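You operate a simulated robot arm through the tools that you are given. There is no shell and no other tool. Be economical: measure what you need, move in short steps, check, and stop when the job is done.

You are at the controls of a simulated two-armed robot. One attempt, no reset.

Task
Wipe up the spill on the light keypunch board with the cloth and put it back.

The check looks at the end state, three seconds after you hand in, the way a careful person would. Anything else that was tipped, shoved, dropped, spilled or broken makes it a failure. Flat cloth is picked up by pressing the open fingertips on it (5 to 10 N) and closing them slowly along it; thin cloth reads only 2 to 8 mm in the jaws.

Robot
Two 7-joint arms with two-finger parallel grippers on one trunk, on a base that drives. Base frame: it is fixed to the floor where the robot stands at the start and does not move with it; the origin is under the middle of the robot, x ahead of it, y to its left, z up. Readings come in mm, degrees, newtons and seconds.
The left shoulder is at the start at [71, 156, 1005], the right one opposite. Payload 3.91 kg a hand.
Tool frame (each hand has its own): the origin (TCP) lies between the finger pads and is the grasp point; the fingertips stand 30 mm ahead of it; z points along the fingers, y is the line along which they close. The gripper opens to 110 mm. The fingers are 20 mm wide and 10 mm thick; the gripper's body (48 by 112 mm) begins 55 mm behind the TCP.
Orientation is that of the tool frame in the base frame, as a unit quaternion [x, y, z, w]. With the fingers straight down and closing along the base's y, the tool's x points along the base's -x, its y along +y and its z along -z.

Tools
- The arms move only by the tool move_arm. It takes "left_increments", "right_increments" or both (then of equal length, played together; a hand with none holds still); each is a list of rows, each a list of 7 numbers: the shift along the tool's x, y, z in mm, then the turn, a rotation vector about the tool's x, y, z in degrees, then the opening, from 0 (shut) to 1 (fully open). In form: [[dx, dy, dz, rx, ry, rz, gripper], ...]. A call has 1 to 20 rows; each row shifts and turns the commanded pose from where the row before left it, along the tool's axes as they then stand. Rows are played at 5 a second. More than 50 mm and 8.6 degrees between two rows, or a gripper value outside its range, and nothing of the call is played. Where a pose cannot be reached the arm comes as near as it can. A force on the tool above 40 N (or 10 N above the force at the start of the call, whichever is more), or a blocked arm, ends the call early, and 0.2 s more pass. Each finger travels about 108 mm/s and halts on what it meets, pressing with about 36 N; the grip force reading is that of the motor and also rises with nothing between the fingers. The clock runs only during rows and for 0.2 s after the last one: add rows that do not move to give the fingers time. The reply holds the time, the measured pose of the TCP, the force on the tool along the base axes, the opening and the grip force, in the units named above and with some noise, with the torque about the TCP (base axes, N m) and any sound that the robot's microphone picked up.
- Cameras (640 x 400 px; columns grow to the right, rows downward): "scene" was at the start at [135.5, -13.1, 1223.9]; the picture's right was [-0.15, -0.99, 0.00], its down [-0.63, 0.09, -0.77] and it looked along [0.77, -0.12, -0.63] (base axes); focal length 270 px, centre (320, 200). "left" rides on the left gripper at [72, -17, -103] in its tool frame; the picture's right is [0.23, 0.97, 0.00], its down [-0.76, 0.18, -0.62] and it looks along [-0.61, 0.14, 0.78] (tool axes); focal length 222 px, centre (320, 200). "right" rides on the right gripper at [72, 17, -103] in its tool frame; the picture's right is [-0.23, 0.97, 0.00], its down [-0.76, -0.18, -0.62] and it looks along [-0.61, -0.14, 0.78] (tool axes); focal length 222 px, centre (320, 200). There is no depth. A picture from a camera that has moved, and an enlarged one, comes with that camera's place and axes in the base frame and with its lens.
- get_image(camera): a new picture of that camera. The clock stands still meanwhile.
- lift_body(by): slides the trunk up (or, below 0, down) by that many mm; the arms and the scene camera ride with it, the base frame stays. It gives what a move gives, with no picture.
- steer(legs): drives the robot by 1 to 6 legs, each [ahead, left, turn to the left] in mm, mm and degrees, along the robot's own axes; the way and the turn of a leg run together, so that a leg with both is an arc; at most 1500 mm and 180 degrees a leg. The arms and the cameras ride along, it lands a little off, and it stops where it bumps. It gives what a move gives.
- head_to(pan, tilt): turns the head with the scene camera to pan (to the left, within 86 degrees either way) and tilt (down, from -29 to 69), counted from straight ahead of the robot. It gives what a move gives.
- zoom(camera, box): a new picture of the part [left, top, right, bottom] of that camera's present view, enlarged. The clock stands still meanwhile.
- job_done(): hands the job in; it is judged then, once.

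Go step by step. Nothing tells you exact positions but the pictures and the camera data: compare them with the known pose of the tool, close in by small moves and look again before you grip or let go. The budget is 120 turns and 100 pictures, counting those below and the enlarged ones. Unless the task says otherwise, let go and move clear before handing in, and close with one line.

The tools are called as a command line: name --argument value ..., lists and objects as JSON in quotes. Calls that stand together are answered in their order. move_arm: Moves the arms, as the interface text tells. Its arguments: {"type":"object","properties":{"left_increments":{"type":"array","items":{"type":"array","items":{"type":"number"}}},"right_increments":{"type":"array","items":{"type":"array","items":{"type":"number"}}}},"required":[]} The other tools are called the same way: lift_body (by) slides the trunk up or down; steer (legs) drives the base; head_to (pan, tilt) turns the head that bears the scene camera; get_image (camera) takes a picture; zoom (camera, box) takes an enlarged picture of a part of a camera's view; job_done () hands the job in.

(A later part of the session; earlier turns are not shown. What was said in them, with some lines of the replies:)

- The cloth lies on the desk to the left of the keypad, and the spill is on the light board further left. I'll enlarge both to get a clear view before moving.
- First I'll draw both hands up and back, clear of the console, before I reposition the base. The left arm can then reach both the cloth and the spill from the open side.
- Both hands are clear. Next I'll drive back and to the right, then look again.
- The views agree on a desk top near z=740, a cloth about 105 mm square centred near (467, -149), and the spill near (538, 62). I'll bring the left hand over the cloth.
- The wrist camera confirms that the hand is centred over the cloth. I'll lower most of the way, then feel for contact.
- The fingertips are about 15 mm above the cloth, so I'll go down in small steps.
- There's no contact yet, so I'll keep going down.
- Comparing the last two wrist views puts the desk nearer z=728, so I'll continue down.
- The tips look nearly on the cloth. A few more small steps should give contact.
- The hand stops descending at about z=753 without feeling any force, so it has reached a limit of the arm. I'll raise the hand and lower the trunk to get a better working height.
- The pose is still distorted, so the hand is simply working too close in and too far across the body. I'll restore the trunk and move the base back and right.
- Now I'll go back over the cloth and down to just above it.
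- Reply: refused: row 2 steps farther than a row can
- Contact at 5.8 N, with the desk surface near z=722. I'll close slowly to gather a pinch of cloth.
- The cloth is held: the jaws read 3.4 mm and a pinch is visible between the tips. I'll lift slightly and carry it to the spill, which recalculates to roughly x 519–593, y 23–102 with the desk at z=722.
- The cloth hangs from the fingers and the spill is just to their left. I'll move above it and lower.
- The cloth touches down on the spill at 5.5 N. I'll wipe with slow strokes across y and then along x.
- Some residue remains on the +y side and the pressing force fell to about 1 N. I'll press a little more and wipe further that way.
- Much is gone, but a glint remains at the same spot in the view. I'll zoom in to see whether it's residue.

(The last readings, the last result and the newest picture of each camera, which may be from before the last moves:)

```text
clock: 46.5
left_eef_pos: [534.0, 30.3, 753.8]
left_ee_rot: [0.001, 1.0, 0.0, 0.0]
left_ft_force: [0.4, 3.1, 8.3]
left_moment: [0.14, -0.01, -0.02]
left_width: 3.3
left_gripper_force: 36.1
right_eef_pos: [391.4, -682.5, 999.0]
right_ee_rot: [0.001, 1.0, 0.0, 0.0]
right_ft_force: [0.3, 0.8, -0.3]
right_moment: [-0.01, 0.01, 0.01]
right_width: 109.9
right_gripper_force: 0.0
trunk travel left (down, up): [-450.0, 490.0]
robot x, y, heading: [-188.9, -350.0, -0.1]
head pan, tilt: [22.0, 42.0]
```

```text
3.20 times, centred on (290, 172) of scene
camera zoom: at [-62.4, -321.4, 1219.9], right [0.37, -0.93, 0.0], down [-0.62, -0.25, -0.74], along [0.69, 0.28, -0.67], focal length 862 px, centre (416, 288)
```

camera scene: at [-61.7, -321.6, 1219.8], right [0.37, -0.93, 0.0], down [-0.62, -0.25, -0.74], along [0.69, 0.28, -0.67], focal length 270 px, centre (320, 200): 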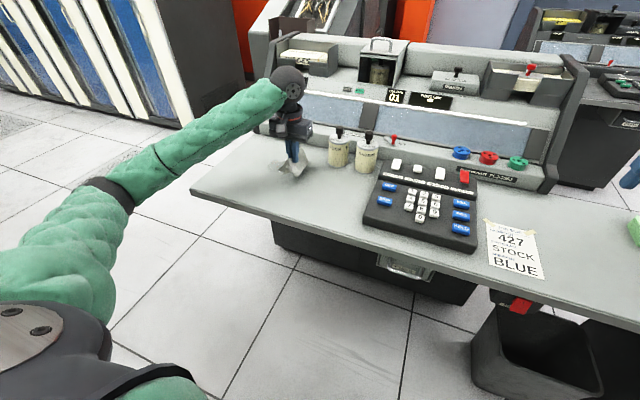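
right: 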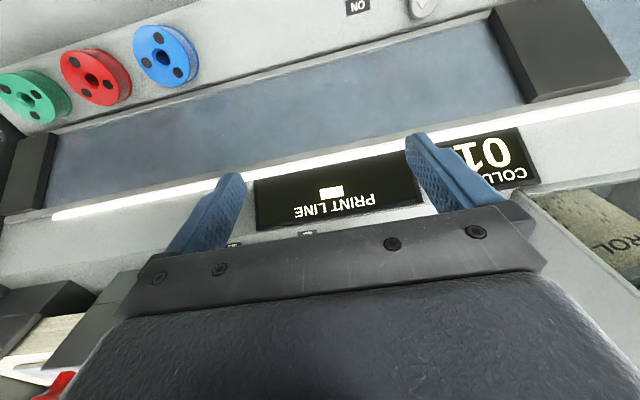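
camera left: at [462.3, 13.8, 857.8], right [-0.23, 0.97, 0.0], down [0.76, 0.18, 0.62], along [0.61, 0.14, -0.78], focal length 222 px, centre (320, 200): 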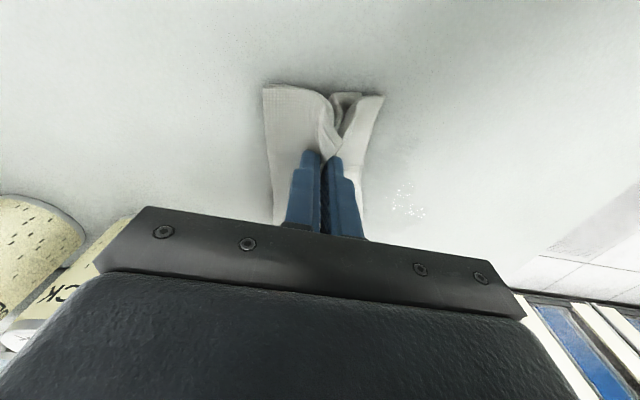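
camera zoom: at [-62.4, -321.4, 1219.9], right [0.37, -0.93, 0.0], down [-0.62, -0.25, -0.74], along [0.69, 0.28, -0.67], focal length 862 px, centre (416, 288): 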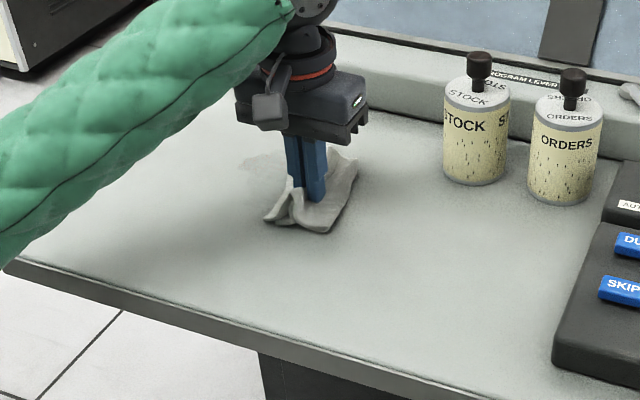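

A thin film remains around x 505–585, y 60–115. I'll make more strokes that cover it fully.

move_arm --left_increments '[[-15, 14, 0.6, 0, 0, 0, 0], [-15, 14, 0, 0, 0, 0, 0], [0, 14, 0, 0, 0, 0, 0], [0, 14, 0, 0, 0, 0, 0], [0, 14, 0, 0, 0, 0, 0], [0, 14, 0, 0, 0, 0, 0], [0, 14, 0, 0, 0, 0, 0], [12, 0, 0, 0, 0, 0, 0], [0, -14, 0, 0, 0, 0, 0], [0, -14, 0, 0, 0, 0, 0], [0, -14, 0, 0, 0, 0, 0], [0, -14, 0, 0, 0, 0, 0], [0, -14, 0, 0, 0, 0, 0], [12, 0, 0, 0, 0, 0, 0], [0, 14, 0, 0, 0, 0, 0], [0, 14, 0, 0, 0, 0, 0], [0, 14, 0, 0, 0, 0, 0], [0, 14, 0, 0, 0, 0, 0], [0, 14, 0, 0, 0, 0, 0]]'

move_arm --left_increments '[[12, 0, 0, 0, 0, 0, 0], [0, -14, 0, 0, 0, 0, 0], [0, -14, 0, 0, 0, 0, 0], [0, -14, 0, 0, 0, 0, 0], [0, -14, 0, 0, 0, 0, 0], [0, -14, 0, 0, 0, 0, 0], [0, -14, 0, 0, 0, 0, 0], [-14, 0, 0, 0, 0, 0, 0], [-14, 0, 0, 0, 0, 0, 0], [-14, 0, 0, 0, 0, 0, 0], [0, 14, 0, 0, 0, 0, 0], [0, 14, 0, 0, 0, 0, 0], [14, 0, 0, 0, 0, 0, 0], [14, 0, 0, 0, 0, 0, 0], [14, 0, 0, 0, 0, 0, 0], [0, -14, 0, 0, 0, 0, 0], [0, -14, 0, 0, 0, 0, 0], [0, -14, 0, 0, 0, 0, 0], [0, -14, 0, 0, 0, 0, 0], [0, 0, 0, 0, 0, 0, 0]]'

zoom --camera "left" --box '[230, 40, 550, 240]'

```text
clock: 50.5
left_eef_pos: [541.1, 129.6, 753.3]
left_ee_rot: [0.001, 1.0, 0.0, 0.0]
left_ft_force: [-1.0, -3.1, 9.5]
left_moment: [-0.06, 0.02, 0.01]
left_width: 3.2
left_gripper_force: 35.7
right_eef_pos: [392.1, -683.6, 999.5]
right_ee_rot: [0.0, 1.0, -0.001, 0.0]
right_ft_force: [0.1, -0.3, -0.2]
right_moment: [0.03, 0.0, 0.01]
right_width: 109.8
right_gripper_force: 0.1
trunk travel left (down, up): [-450.0, 490.0]
robot x, y, heading: [-189.4, -351.1, 0.2]
head pan, tilt: [22.0, 42.0]
```

```text
clock: 54.7
left_eef_pos: [528.7, 16.2, 752.6]
left_ee_rot: [0.0, 1.0, 0.0, 0.0]
left_ft_force: [-1.0, 4.8, 11.0]
left_moment: [0.17, 0.05, -0.01]
left_width: 3.3
left_gripper_force: 36.1
right_eef_pos: [391.0, -682.7, 999.0]
right_ee_rot: [0.001, 1.0, 0.0, 0.0]
right_ft_force: [-0.4, 0.8, -0.5]
right_moment: [-0.01, 0.0, -0.01]
right_width: 110.0
right_gripper_force: 0.0
trunk travel left (down, up): [-450.0, 490.0]
robot x, y, heading: [-188.4, -351.9, -0.2]
head pan, tilt: [22.0, 42.0]
```

```text
2.00 times, centred on (390, 140) of left
camera zoom: at [457.3, -0.4, 856.9], right [-0.23, 0.97, 0.0], down [0.76, 0.18, 0.62], along [0.61, 0.14, -0.78], focal length 444 px, centre (180, 320)
```

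zoom: 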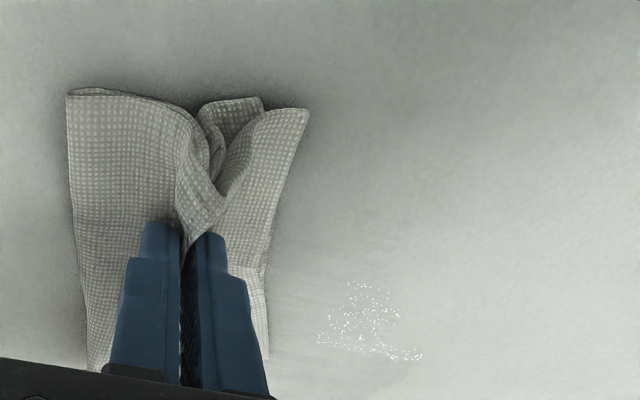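

It has faded a lot, with the last film near (562, 105). I'll do focused strokes there with the fingertips passing directly over it.

move_arm --left_increments '[[-18, 14, 0, 0, 0, 0, 0], [-18, 14, 0, 0, 0, 0, 0], [0, 15, 0, 0, 0, 0, 0], [0, 15, 0, 0, 0, 0, 0], [0, 15, 0, 0, 0, 0, 0], [0, 15, 0, 0, 0, 0, 0], [0, 15, 0, 0, 0, 0, 0], [0, 15, 0, 0, 0, 0, 0], [0, 12, 0, 0, 0, 0, 0], [-10, 0, 0, 0, 0, 0, 0], [0, -15, 0, 0, 0, 0, 0], [0, -15, 0, 0, 0, 0, 0], [0, -15, 0, 0, 0, 0, 0], [0, -15, 0, 0, 0, 0, 0], [0, -15, 0, 0, 0, 0, 0], [-10, 0, 0, 0, 0, 0, 0], [0, 15, 0, 0, 0, 0, 0], [0, 15, 0, 0, 0, 0, 0], [0, 15, 0, 0, 0, 0, 0], [0, 15, 0, 0, 0, 0, 0]]'

move_arm --left_increments '[[15, 0, 0, 0, 0, 0, 0], [15, 0, 0, 0, 0, 0, 0], [15, 0, 0, 0, 0, 0, 0], [15, 0, 0, 0, 0, 0, 0], [0, -15, 0, 0, 0, 0, 0], [-15, 0, 0, 0, 0, 0, 0], [-15, 0, 0, 0, 0, 0, 0], [-15, 0, 0, 0, 0, 0, 0], [0, -15, 0, 0, 0, 0, 0], [15, 0, 0, 0, 0, 0, 0], [15, 0, 0, 0, 0, 0, 0], [15, 0, 0, 0, 0, 0, 0], [0, -15, 0, 0, 0, 0, 0], [-15, 0, 0, 0, 0, 0, 0], [-15, 0, 0, 0, 0, 0, 0], [-15, 0, 0, 0, 0, 0, 0], [0, -15, 0, 0, 0, 0, 0], [15, -15, 0, 0, 0, 0, 0], [15, -15, 0, 0, 0, 0, 0], [0, -15, 0, 0, 0, 0, 0]]'

move_arm --left_increments '[[0, 0, -15, 0, 0, 0, 0], [10, -30, -10, 0, 0, 0, 0], [10, -30, -10, 0, 0, 0, 0], [0, 0, 0, 0, 0, 0, 0]]'

get_image --camera "left"

zoom --camera "scene" --box '[190, 110, 390, 235]'

```text
clock: 58.9
left_eef_pos: [585.1, 132.1, 753.0]
left_ee_rot: [0.001, 1.0, 0.0, -0.001]
left_ft_force: [-0.1, -2.4, 6.3]
left_moment: [-0.06, 0.02, -0.01]
left_width: 3.1
left_gripper_force: 36.0
right_eef_pos: [392.1, -683.9, 999.7]
right_ee_rot: [0.0, 1.0, 0.001, 0.0]
right_ft_force: [1.3, 0.8, 0.4]
right_moment: [-0.01, 0.0, -0.02]
right_width: 110.2
right_gripper_force: 0.1
trunk travel left (down, up): [-450.0, 490.0]
robot x, y, heading: [-191.6, -355.0, -0.0]
head pan, tilt: [22.0, 42.0]
```

```text
clock: 63.1
left_eef_pos: [539.9, 25.7, 753.4]
left_ee_rot: [0.0, 1.0, 0.0, 0.0]
left_ft_force: [0.8, 2.8, 8.4]
left_moment: [0.1, -0.01, 0.01]
left_width: 3.3
left_gripper_force: 36.2
right_eef_pos: [392.6, -682.7, 999.2]
right_ee_rot: [0.001, 1.0, 0.0, 0.0]
right_ft_force: [1.2, -0.1, -0.1]
right_moment: [0.0, 0.02, 0.04]
right_width: 110.1
right_gripper_force: 0.0
trunk travel left (down, up): [-450.0, 490.0]
robot x, y, heading: [-187.8, -354.2, 0.0]
head pan, tilt: [22.0, 42.0]
```

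```text
clock: 64.1
left_eef_pos: [519.7, -32.7, 786.6]
left_ee_rot: [0.001, 1.0, 0.0, 0.001]
left_ft_force: [0.9, -0.9, 0.2]
left_moment: [0.01, 0.03, 0.03]
left_width: 3.2
left_gripper_force: 35.8
right_eef_pos: [392.4, -681.2, 998.7]
right_ee_rot: [0.001, 1.0, 0.0, -0.001]
right_ft_force: [-0.2, 0.4, -0.4]
right_moment: [-0.01, 0.0, 0.0]
right_width: 110.2
right_gripper_force: 0.1
trunk travel left (down, up): [-450.0, 490.0]
robot x, y, heading: [-189.3, -352.4, -0.0]
head pan, tilt: [22.0, 42.0]
```

```text
72 pictures are left
camera left: at [448.3, -49.3, 890.7], right [-0.23, 0.97, 0.0], down [0.76, 0.18, 0.62], along [0.61, 0.14, -0.78], focal length 222 px, centre (320, 200)
```

left: 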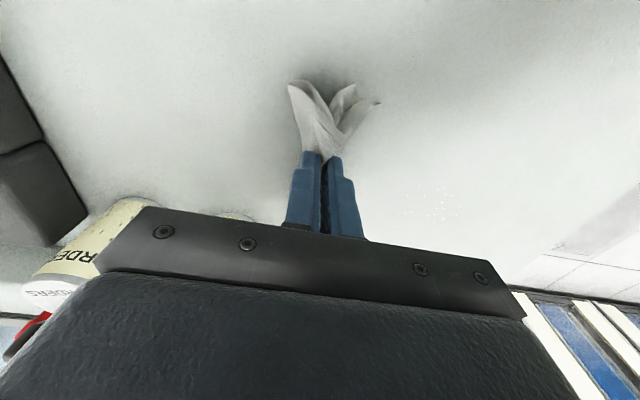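

```text
3.20 times, centred on (290, 172) of scene
camera zoom: at [-61.7, -321.1, 1219.8], right [0.37, -0.93, 0.0], down [-0.62, -0.25, -0.74], along [0.69, 0.28, -0.67], focal length 862 px, centre (416, 288)
```

zoom: 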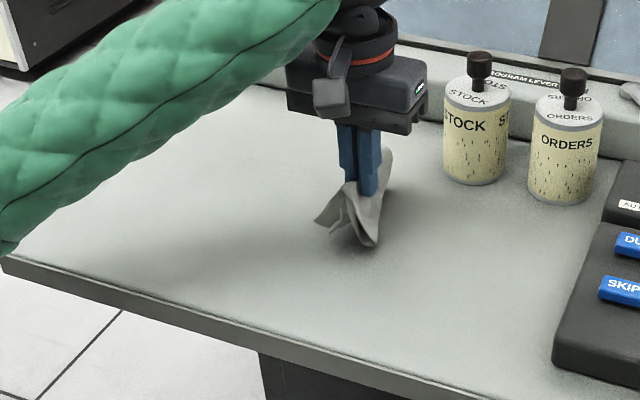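

zoom --camera "left" --box '[370, 130, 530, 250]'

```text
3.33 times, centred on (450, 190) of left
camera zoom: at [448.3, -49.3, 890.7], right [-0.23, 0.97, 0.0], down [0.76, 0.18, 0.62], along [0.61, 0.14, -0.78], focal length 740 px, centre (-113, 233)
```

zoom: 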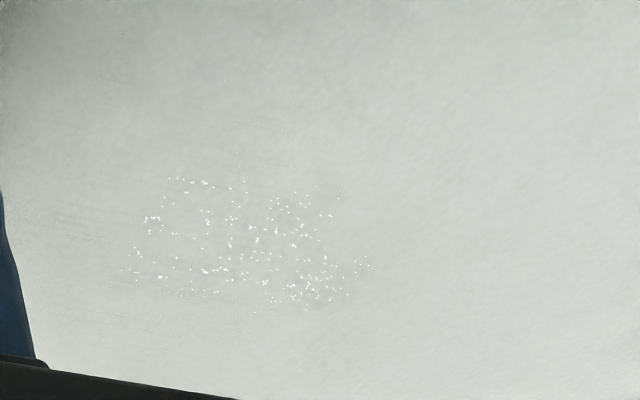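

Only fine specks of film remain, over x 540–585, y 50–128. I'll do another full set of passes there.

move_arm --left_increments '[[-15, 30, 10, 0, 0, 0, 0], [-15, 30, 10, 0, 0, 0, 0], [-10, 0, 10, 0, 0, 0, 0], [0, 0, 4, 0, 0, 0, 0], [0, 0, 1, 0, 0, 0, 0], [0, 0, 0, 0, 0, 0, 0]]'

```text
clock: 65.5
left_eef_pos: [559.7, 26.7, 754.3]
left_ee_rot: [0.001, 1.0, 0.001, 0.001]
left_ft_force: [1.8, -0.8, 14.1]
left_moment: [-0.12, -0.06, 0.03]
left_width: 3.2
left_gripper_force: 36.1
right_eef_pos: [391.3, -683.4, 999.6]
right_ee_rot: [0.001, 1.0, -0.001, 0.001]
right_ft_force: [0.1, -0.9, -0.3]
right_moment: [0.0, 0.01, 0.01]
right_width: 110.0
right_gripper_force: 0.1
trunk travel left (down, up): [-450.0, 490.0]
robot x, y, heading: [-187.2, -349.1, -0.1]
head pan, tilt: [22.0, 42.0]
```

move_arm --left_increments '[[-20, 5, 0, 0, 0, 0, 0], [0, 16, 0, 0, 0, 0, 0], [0, 16, 0, 0, 0, 0, 0], [0, 16, 0, 0, 0, 0, 0], [0, 16, 0, 0, 0, 0, 0], [0, 16, 0, 0, 0, 0, 0], [0, 16, 0, 0, 0, 0, 0], [0, 16, 0, 0, 0, 0, 0], [12, 0, 0, 0, 0, 0, 0], [0, -16, 0, 0, 0, 0, 0], [0, -16, 0, 0, 0, 0, 0], [0, -16, 0, 0, 0, 0, 0], [0, -16, 0, 0, 0, 0, 0], [0, -16, 0, 0, 0, 0, 0], [0, -16, 0, 0, 0, 0, 0], [12, 0, 0, 0, 0, 0, 0], [0, 16, 0, 0, 0, 0, 0], [0, 16, 0, 0, 0, 0, 0], [0, 16, 0, 0, 0, 0, 0], [0, 16, 0, 0, 0, 0, 0]]'

move_arm --left_increments '[[0, 16, 0, 0, 0, 0, 0], [0, 16, 0, 0, 0, 0, 0], [12, 0, 0, 0, 0, 0, 0], [0, -16, 0, 0, 0, 0, 0], [0, -16, 0, 0, 0, 0, 0], [0, -16, 0, 0, 0, 0, 0], [0, -16, 0, 0, 0, 0, 0], [0, -16, 0, 0, 0, 0, 0], [0, -16, 0, 0, 0, 0, 0], [-15, 0, 0, 0, 0, 0, 0], [-15, 0, 0, 0, 0, 0, 0], [0, 16, 0, 0, 0, 0, 0], [0, 16, 0, 0, 0, 0, 0], [0, 16, 0, 0, 0, 0, 0], [0, 16, 0, 0, 0, 0, 0], [0, 16, 0, 0, 0, 0, 0], [0, 16, 0, 0, 0, 0, 0], [12, 0, 0, 0, 0, 0, 0], [0, -16, 0, 0, 0, 0, 0], [0, -16, 0, 0, 0, 0, 0]]'

move_arm --left_increments '[[0, -16, 0, 0, 0, 0, 0], [0, -16, 0, 0, 0, 0, 0], [0, -16, 0, 0, 0, 0, 0], [0, -16, 0, 0, 0, 0, 0], [0, 0, -15, 0, 0, 0, 0], [10, -25, -10, 0, 0, 0, 0], [10, -25, -10, 0, 0, 0, 0], [0, 0, 0, 0, 0, 0, 0]]'

zoom --camera "left" --box '[300, 70, 540, 250]'

```text
clock: 69.7
left_eef_pos: [556.0, 111.9, 754.1]
left_ee_rot: [0.0, 1.0, 0.0, 0.0]
left_ft_force: [0.0, -3.4, 17.2]
left_moment: [-0.24, 0.03, -0.03]
left_width: 3.6
left_gripper_force: 35.9
right_eef_pos: [391.6, -683.3, 1000.4]
right_ee_rot: [0.001, 1.0, 0.0, 0.0]
right_ft_force: [0.4, -0.6, -0.2]
right_moment: [-0.03, 0.03, -0.01]
right_width: 110.0
right_gripper_force: 0.1
trunk travel left (down, up): [-450.0, 490.0]
robot x, y, heading: [-189.0, -351.2, 0.0]
head pan, tilt: [22.0, 42.0]
```

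```text
clock: 73.9
left_eef_pos: [561.7, 113.1, 753.5]
left_ee_rot: [0.0, 1.0, 0.0, 0.001]
left_ft_force: [1.1, 4.3, 16.1]
left_moment: [0.02, -0.06, 0.02]
left_width: 3.4
left_gripper_force: 36.2
right_eef_pos: [392.2, -683.6, 1000.6]
right_ee_rot: [0.0, 1.0, 0.0, 0.001]
right_ft_force: [0.1, -0.3, -0.5]
right_moment: [0.04, 0.04, -0.01]
right_width: 109.7
right_gripper_force: 0.1
trunk travel left (down, up): [-450.0, 490.0]
robot x, y, heading: [-188.8, -352.2, 0.0]
head pan, tilt: [22.0, 42.0]
```

```text
clock: 75.7
left_eef_pos: [540.8, -2.5, 786.8]
left_ee_rot: [0.001, 1.0, 0.0, -0.001]
left_ft_force: [-0.3, -0.2, -0.2]
left_moment: [-0.01, 0.02, 0.01]
left_width: 3.4
left_gripper_force: 35.8
right_eef_pos: [392.1, -683.1, 998.7]
right_ee_rot: [0.0, 1.0, 0.0, 0.001]
right_ft_force: [0.0, 0.8, 0.2]
right_moment: [0.03, -0.01, 0.04]
right_width: 110.0
right_gripper_force: 0.0
trunk travel left (down, up): [-450.0, 490.0]
robot x, y, heading: [-188.8, -352.3, -0.2]
head pan, tilt: [22.0, 42.0]
```

```text
2.22 times, centred on (420, 160) of left
camera zoom: at [469.9, -18.5, 890.3], right [-0.23, 0.97, 0.0], down [0.76, 0.18, 0.62], along [0.61, 0.14, -0.78], focal length 494 px, centre (98, 289)
```

zoom: 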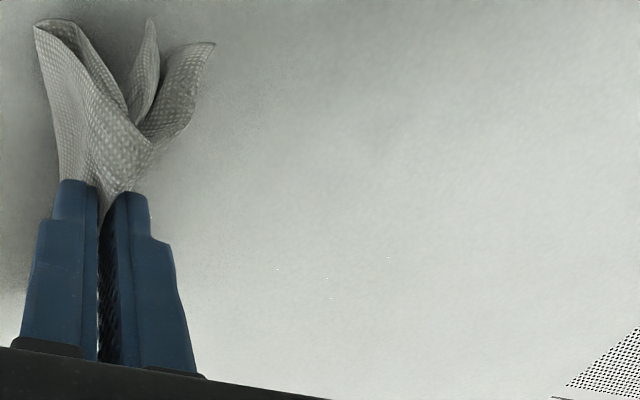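

Practically clean, with just two or three specks left. I'll do one last short set of passes and then take the cloth back.

move_arm --left_increments '[[-15, 15, 10, 0, 0, 0, 0], [-15, 15, 10, 0, 0, 0, 0], [-10, 0, 10, 0, 0, 0, 0], [0, 0, 4, 0, 0, 0, 0], [0, 0, 1, 0, 0, 0, 0], [0, 16, 0, 0, 0, 0, 0], [0, 16, 0, 0, 0, 0, 0], [0, 16, 0, 0, 0, 0, 0], [0, 16, 0, 0, 0, 0, 0], [0, 16, 0, 0, 0, 0, 0], [0, 16, 0, 0, 0, 0, 0], [0, 16, 0, 0, 0, 0, 0], [12, 0, 0, 0, 0, 0, 0], [0, -16, 0, 0, 0, 0, 0], [0, -16, 0, 0, 0, 0, 0], [0, -16, 0, 0, 0, 0, 0], [0, -16, 0, 0, 0, 0, 0], [0, -16, 0, 0, 0, 0, 0], [0, -16, 0, 0, 0, 0, 0]]'

move_arm --left_increments '[[15, 0, 0, 0, 0, 0, 0], [0, 16, 0, 0, 0, 0, 0], [0, 16, 0, 0, 0, 0, 0], [0, 16, 0, 0, 0, 0, 0], [0, 16, 0, 0, 0, 0, 0], [0, 16, 0, 0, 0, 0, 0], [15, 0, 0, 0, 0, 0, 0], [0, -16, 0, 0, 0, 0, 0], [0, -16, 0, 0, 0, 0, 0], [0, -16, 0, 0, 0, 0, 0], [0, -16, 0, 0, 0, 0, 0], [0, -16, 0, 0, 0, 0, 0], [0, -16, 0, 0, 0, 0, 0], [0, 0, -15, 0, 0, 0, 0], [10, -25, -15, 0, 0, 0, 0], [10, -25, -10, 0, 0, 0, 0], [0, 0, 0, 0, 0, 0, 0]]'

zoom --camera "left" --box '[300, 70, 540, 250]'

```text
clock: 79.7
left_eef_pos: [567.6, 42.9, 753.8]
left_ee_rot: [0.001, 1.0, 0.0, 0.001]
left_ft_force: [1.3, 4.0, 19.0]
left_moment: [0.04, -0.06, 0.06]
left_width: 3.5
left_gripper_force: 35.1
right_eef_pos: [390.7, -683.1, 1000.7]
right_ee_rot: [0.001, 1.0, 0.0, 0.0]
right_ft_force: [0.6, -0.8, 0.1]
right_moment: [0.02, -0.01, -0.02]
right_width: 110.0
right_gripper_force: 0.0
trunk travel left (down, up): [-450.0, 490.0]
robot x, y, heading: [-191.0, -350.9, -0.2]
head pan, tilt: [22.0, 42.0]
```

```text
clock: 83.3
left_eef_pos: [520.2, -21.5, 792.8]
left_ee_rot: [0.001, 1.0, 0.0, 0.0]
left_ft_force: [0.5, -1.0, 0.0]
left_moment: [0.04, -0.03, 0.01]
left_width: 3.5
left_gripper_force: 36.2
right_eef_pos: [392.5, -682.4, 998.3]
right_ee_rot: [0.0, 1.0, 0.0, -0.001]
right_ft_force: [0.7, 0.3, 0.2]
right_moment: [0.0, 0.02, -0.03]
right_width: 109.8
right_gripper_force: 0.1
trunk travel left (down, up): [-450.0, 490.0]
robot x, y, heading: [-190.4, -352.0, 0.1]
head pan, tilt: [22.0, 42.0]
```

```text
2.22 times, centred on (420, 160) of left
camera zoom: at [448.5, -38.1, 896.8], right [-0.23, 0.97, 0.0], down [0.76, 0.18, 0.62], along [0.61, 0.14, -0.78], focal length 494 px, centre (98, 289)
```

zoom: 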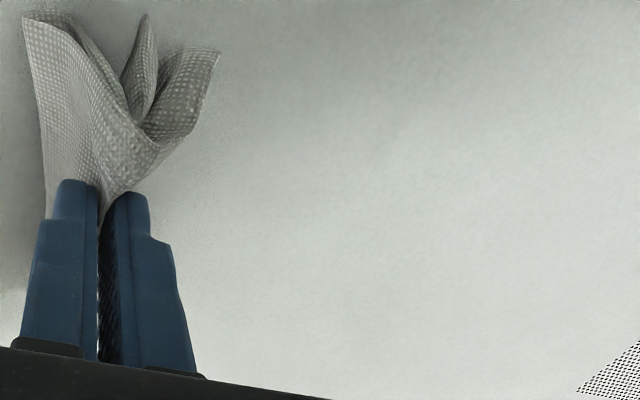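

The board is clean. I'll carry the cloth back to its original place at (467, -149) and lower it.

move_arm --left_increments '[[13, -32, 0, 0, 0, 0, 0], [13, -32, 0, 0, 0, 0, 0], [13, -32, 0, 0, 0, 0, 0], [14, -31, 0, 0, 0, 0, 0], [0, 0, 20, 0, 0, 0, 0], [0, 0, 10, 0, 0, 0, 0], [0, 0, 5, 0, 0, 0, 0], [0, 0, 2, 0, 0, 0, 0], [0, 0, 1, 0, 0, 0, 0], [0, 0, 0, 0, 0, 0, 0]]'

get_image --camera "left"

```text
clock: 85.5
left_eef_pos: [466.5, -149.7, 755.2]
left_ee_rot: [0.0, 1.0, 0.0, -0.001]
left_ft_force: [0.3, -1.9, 12.0]
left_moment: [-0.01, -0.04, 0.03]
left_width: 3.5
left_gripper_force: 35.6
right_eef_pos: [391.9, -683.1, 999.6]
right_ee_rot: [0.001, 1.0, -0.001, 0.0]
right_ft_force: [-0.4, 0.1, 0.2]
right_moment: [0.02, 0.01, 0.03]
right_width: 110.1
right_gripper_force: 0.0
trunk travel left (down, up): [-450.0, 490.0]
robot x, y, heading: [-190.7, -355.8, -0.4]
head pan, tilt: [22.0, 42.0]
```

```text
67 pictures are left
camera left: at [394.5, -166.0, 859.1], right [-0.23, 0.97, 0.0], down [0.76, 0.18, 0.62], along [0.61, 0.14, -0.78], focal length 222 px, centre (320, 200)
```

left: 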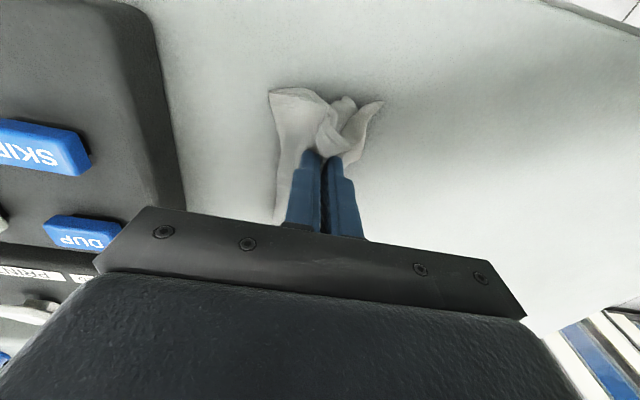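

The cloth is back in place and touching the desk. I'll open slowly with light pressure so it spreads out again.

move_arm --left_increments '[[0, 0, 0, 0, 0, 0, 0.04], [0, 0, 0, 0, 0, 0, 0.08], [0, 0, 0.5, 0, 0, 0, 0.12], [0, 0, 0, 0, 0, 0, 0.16], [0, 0, 0.5, 0, 0, 0, 0.2], [0, 0, 0, 0, 0, 0, 0.24], [0, 0, 0.5, 0, 0, 0, 0.28], [0, 0, 0, 0, 0, 0, 0.32], [0, 0, 0.5, 0, 0, 0, 0.36], [0, 0, 0, 0, 0, 0, 0.4], [0, 0, 0, 0, 0, 0, 0.44], [0, 0, 0, 0, 0, 0, 0.47], [0, 0, 0, 0, 0, 0, 0.47]]'

get_image --camera "left"

```text
clock: 88.3
left_eef_pos: [465.5, -148.8, 752.6]
left_ee_rot: [0.0, 1.0, 0.0, 0.001]
left_ft_force: [-0.4, -0.7, 2.3]
left_moment: [-0.02, 0.01, 0.01]
left_width: 51.1
left_gripper_force: 0.0
right_eef_pos: [391.2, -684.0, 999.3]
right_ee_rot: [0.001, 1.0, 0.0, 0.001]
right_ft_force: [-0.2, -0.7, -0.4]
right_moment: [-0.01, -0.02, -0.02]
right_width: 110.0
right_gripper_force: 0.0
trunk travel left (down, up): [-450.0, 490.0]
robot x, y, heading: [-194.8, -349.9, 0.1]
head pan, tilt: [22.0, 42.0]
```

```text
66 pictures are left
camera left: at [394.9, -165.7, 856.9], right [-0.23, 0.97, 0.0], down [0.76, 0.18, 0.62], along [0.61, 0.14, -0.78], focal length 222 px, centre (320, 200)
```

left: 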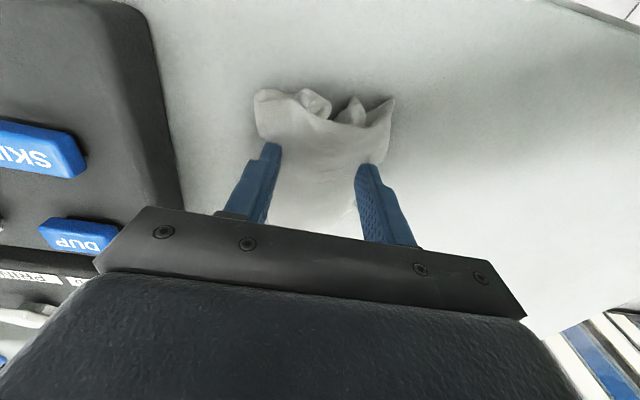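

It spread partway. I'll raise the hand straight up, back away and look.

move_arm --left_increments '[[0, 0, -5, 0, 0, 0, 0.47], [0, 0, -20, 0, 0, 0, 0.47], [0, 0, -30, 0, 0, 0, 0.47], [0, 0, -30, 0, 0, 0, 0.47], [0, 0, 0, 0, 0, 0, 0.47]]'

zoom --camera "left" --box '[180, 20, 440, 200]'

zoom --camera "scene" --box '[240, 120, 440, 245]'

```text
clock: 89.5
left_eef_pos: [467.3, -148.1, 837.3]
left_ee_rot: [0.002, 1.0, 0.0, 0.001]
left_ft_force: [-0.3, -0.3, -0.1]
left_moment: [0.03, 0.02, 0.0]
left_width: 51.6
left_gripper_force: 0.1
right_eef_pos: [393.5, -682.8, 998.0]
right_ee_rot: [0.001, 1.0, -0.001, 0.0]
right_ft_force: [-0.3, 1.2, 0.9]
right_moment: [0.0, -0.01, -0.03]
right_width: 110.0
right_gripper_force: 0.1
trunk travel left (down, up): [-450.0, 490.0]
robot x, y, heading: [-191.5, -350.1, -0.1]
head pan, tilt: [22.0, 42.0]
```

```text
2.22 times, centred on (310, 110) of left
camera zoom: at [395.5, -165.0, 941.3], right [-0.23, 0.97, 0.0], down [0.76, 0.18, 0.62], along [0.61, 0.14, -0.78], focal length 494 px, centre (342, 400)
```

zoom: 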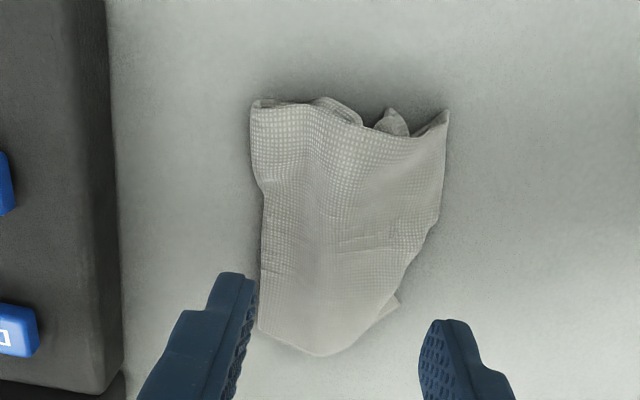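

```text
3.20 times, centred on (340, 182) of scene
camera zoom: at [-61.6, -321.3, 1219.7], right [0.37, -0.93, 0.0], down [-0.62, -0.25, -0.74], along [0.69, 0.28, -0.67], focal length 862 px, centre (256, 256)
```

zoom: 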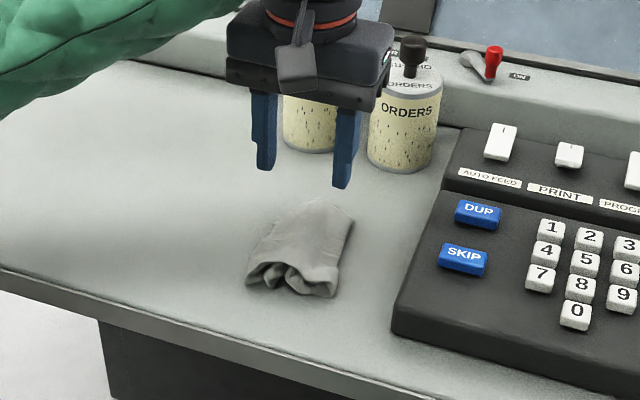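

The cloth lies centred at about (470, -147), its original spot. I'll withdraw the hand upward and back, then check the whole desk.

move_arm --left_increments '[[0, 0, -40, 0, 0, 0, 0.47], [0, 0, -40, 0, 0, 0, 0.47], [0, 0, -40, 0, 0, 0, 0.47], [0, 0, -40, 0, 0, 0, 0.47], [30, 30, 0, 0, 0, 0, 0.47], [30, 30, 0, 0, 0, 0, 0.47], [20, 40, 0, 0, 0, 0, 0.47], [0, 45, 0, 0, 0, 0, 0.47], [0, 45, 0, 0, 0, 0, 0.47], [0, 45, 0, 0, 0, 0, 0.47], [0, 0, 0, 0, 0, 0, 0.47]]'

get_image --camera "scene"

get_image --camera "left"

```text
clock: 91.9
left_eef_pos: [387.3, 85.5, 997.8]
left_ee_rot: [0.0, 1.0, 0.0, 0.0]
left_ft_force: [0.1, 0.2, 0.4]
left_moment: [0.03, -0.03, 0.01]
left_width: 51.8
left_gripper_force: 0.2
right_eef_pos: [393.5, -683.0, 998.1]
right_ee_rot: [0.001, 1.0, 0.0, -0.001]
right_ft_force: [-0.7, 0.1, 0.8]
right_moment: [-0.04, 0.0, 0.0]
right_width: 109.9
right_gripper_force: 0.2
trunk travel left (down, up): [-450.0, 490.0]
robot x, y, heading: [-191.9, -353.0, -0.3]
head pan, tilt: [22.0, 42.0]
```

```text
63 pictures are left
camera scene: at [-61.6, -321.8, 1219.8], right [0.37, -0.93, 0.0], down [-0.62, -0.25, -0.74], along [0.69, 0.28, -0.67], focal length 270 px, centre (320, 200)
```

scene: 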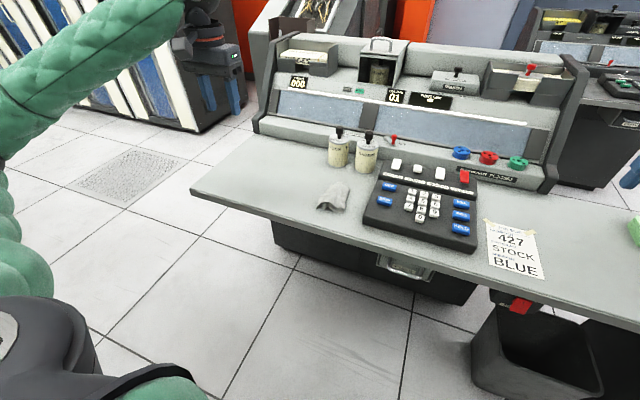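

```text
62 pictures are left
camera left: at [315.7, 69.1, 1102.1], right [-0.23, 0.97, 0.0], down [0.76, 0.18, 0.62], along [0.61, 0.14, -0.78], focal length 222 px, centre (320, 200)
```

left: 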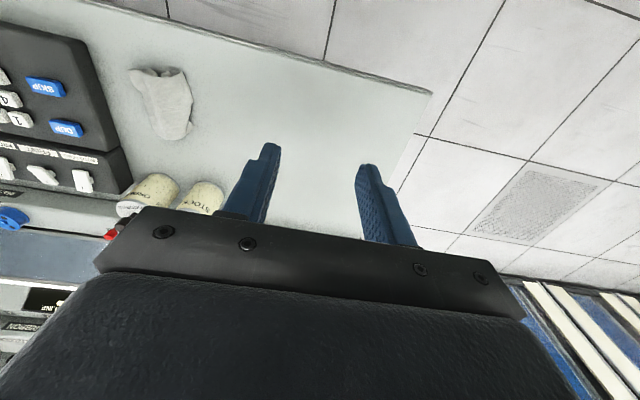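

zoom --camera "scene" --box '[190, 120, 390, 245]'

```text
3.20 times, centred on (290, 182) of scene
camera zoom: at [-61.6, -321.8, 1219.8], right [0.37, -0.93, 0.0], down [-0.62, -0.25, -0.74], along [0.69, 0.28, -0.67], focal length 862 px, centre (416, 256)
```

zoom: 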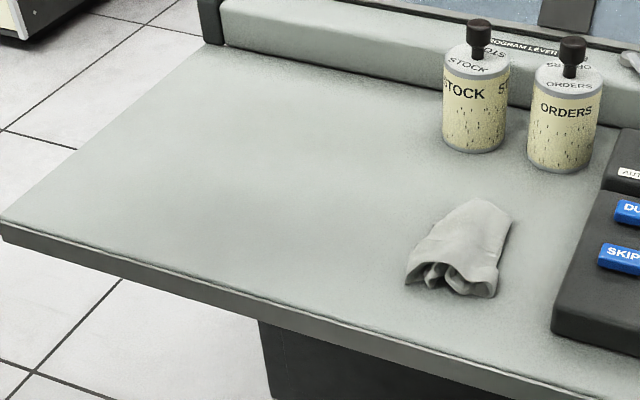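

The board is clean, the cloth is back at its original spot, nothing else has moved and both hands are clear. I'll hand in.

job_done

```text
The job is handed in.
```

I wiped the spill off the light keypunch board until no residue showed in the camera views. The cloth is back in its original spot but lies crumpled rather than flat; nothing else appears to have moved.
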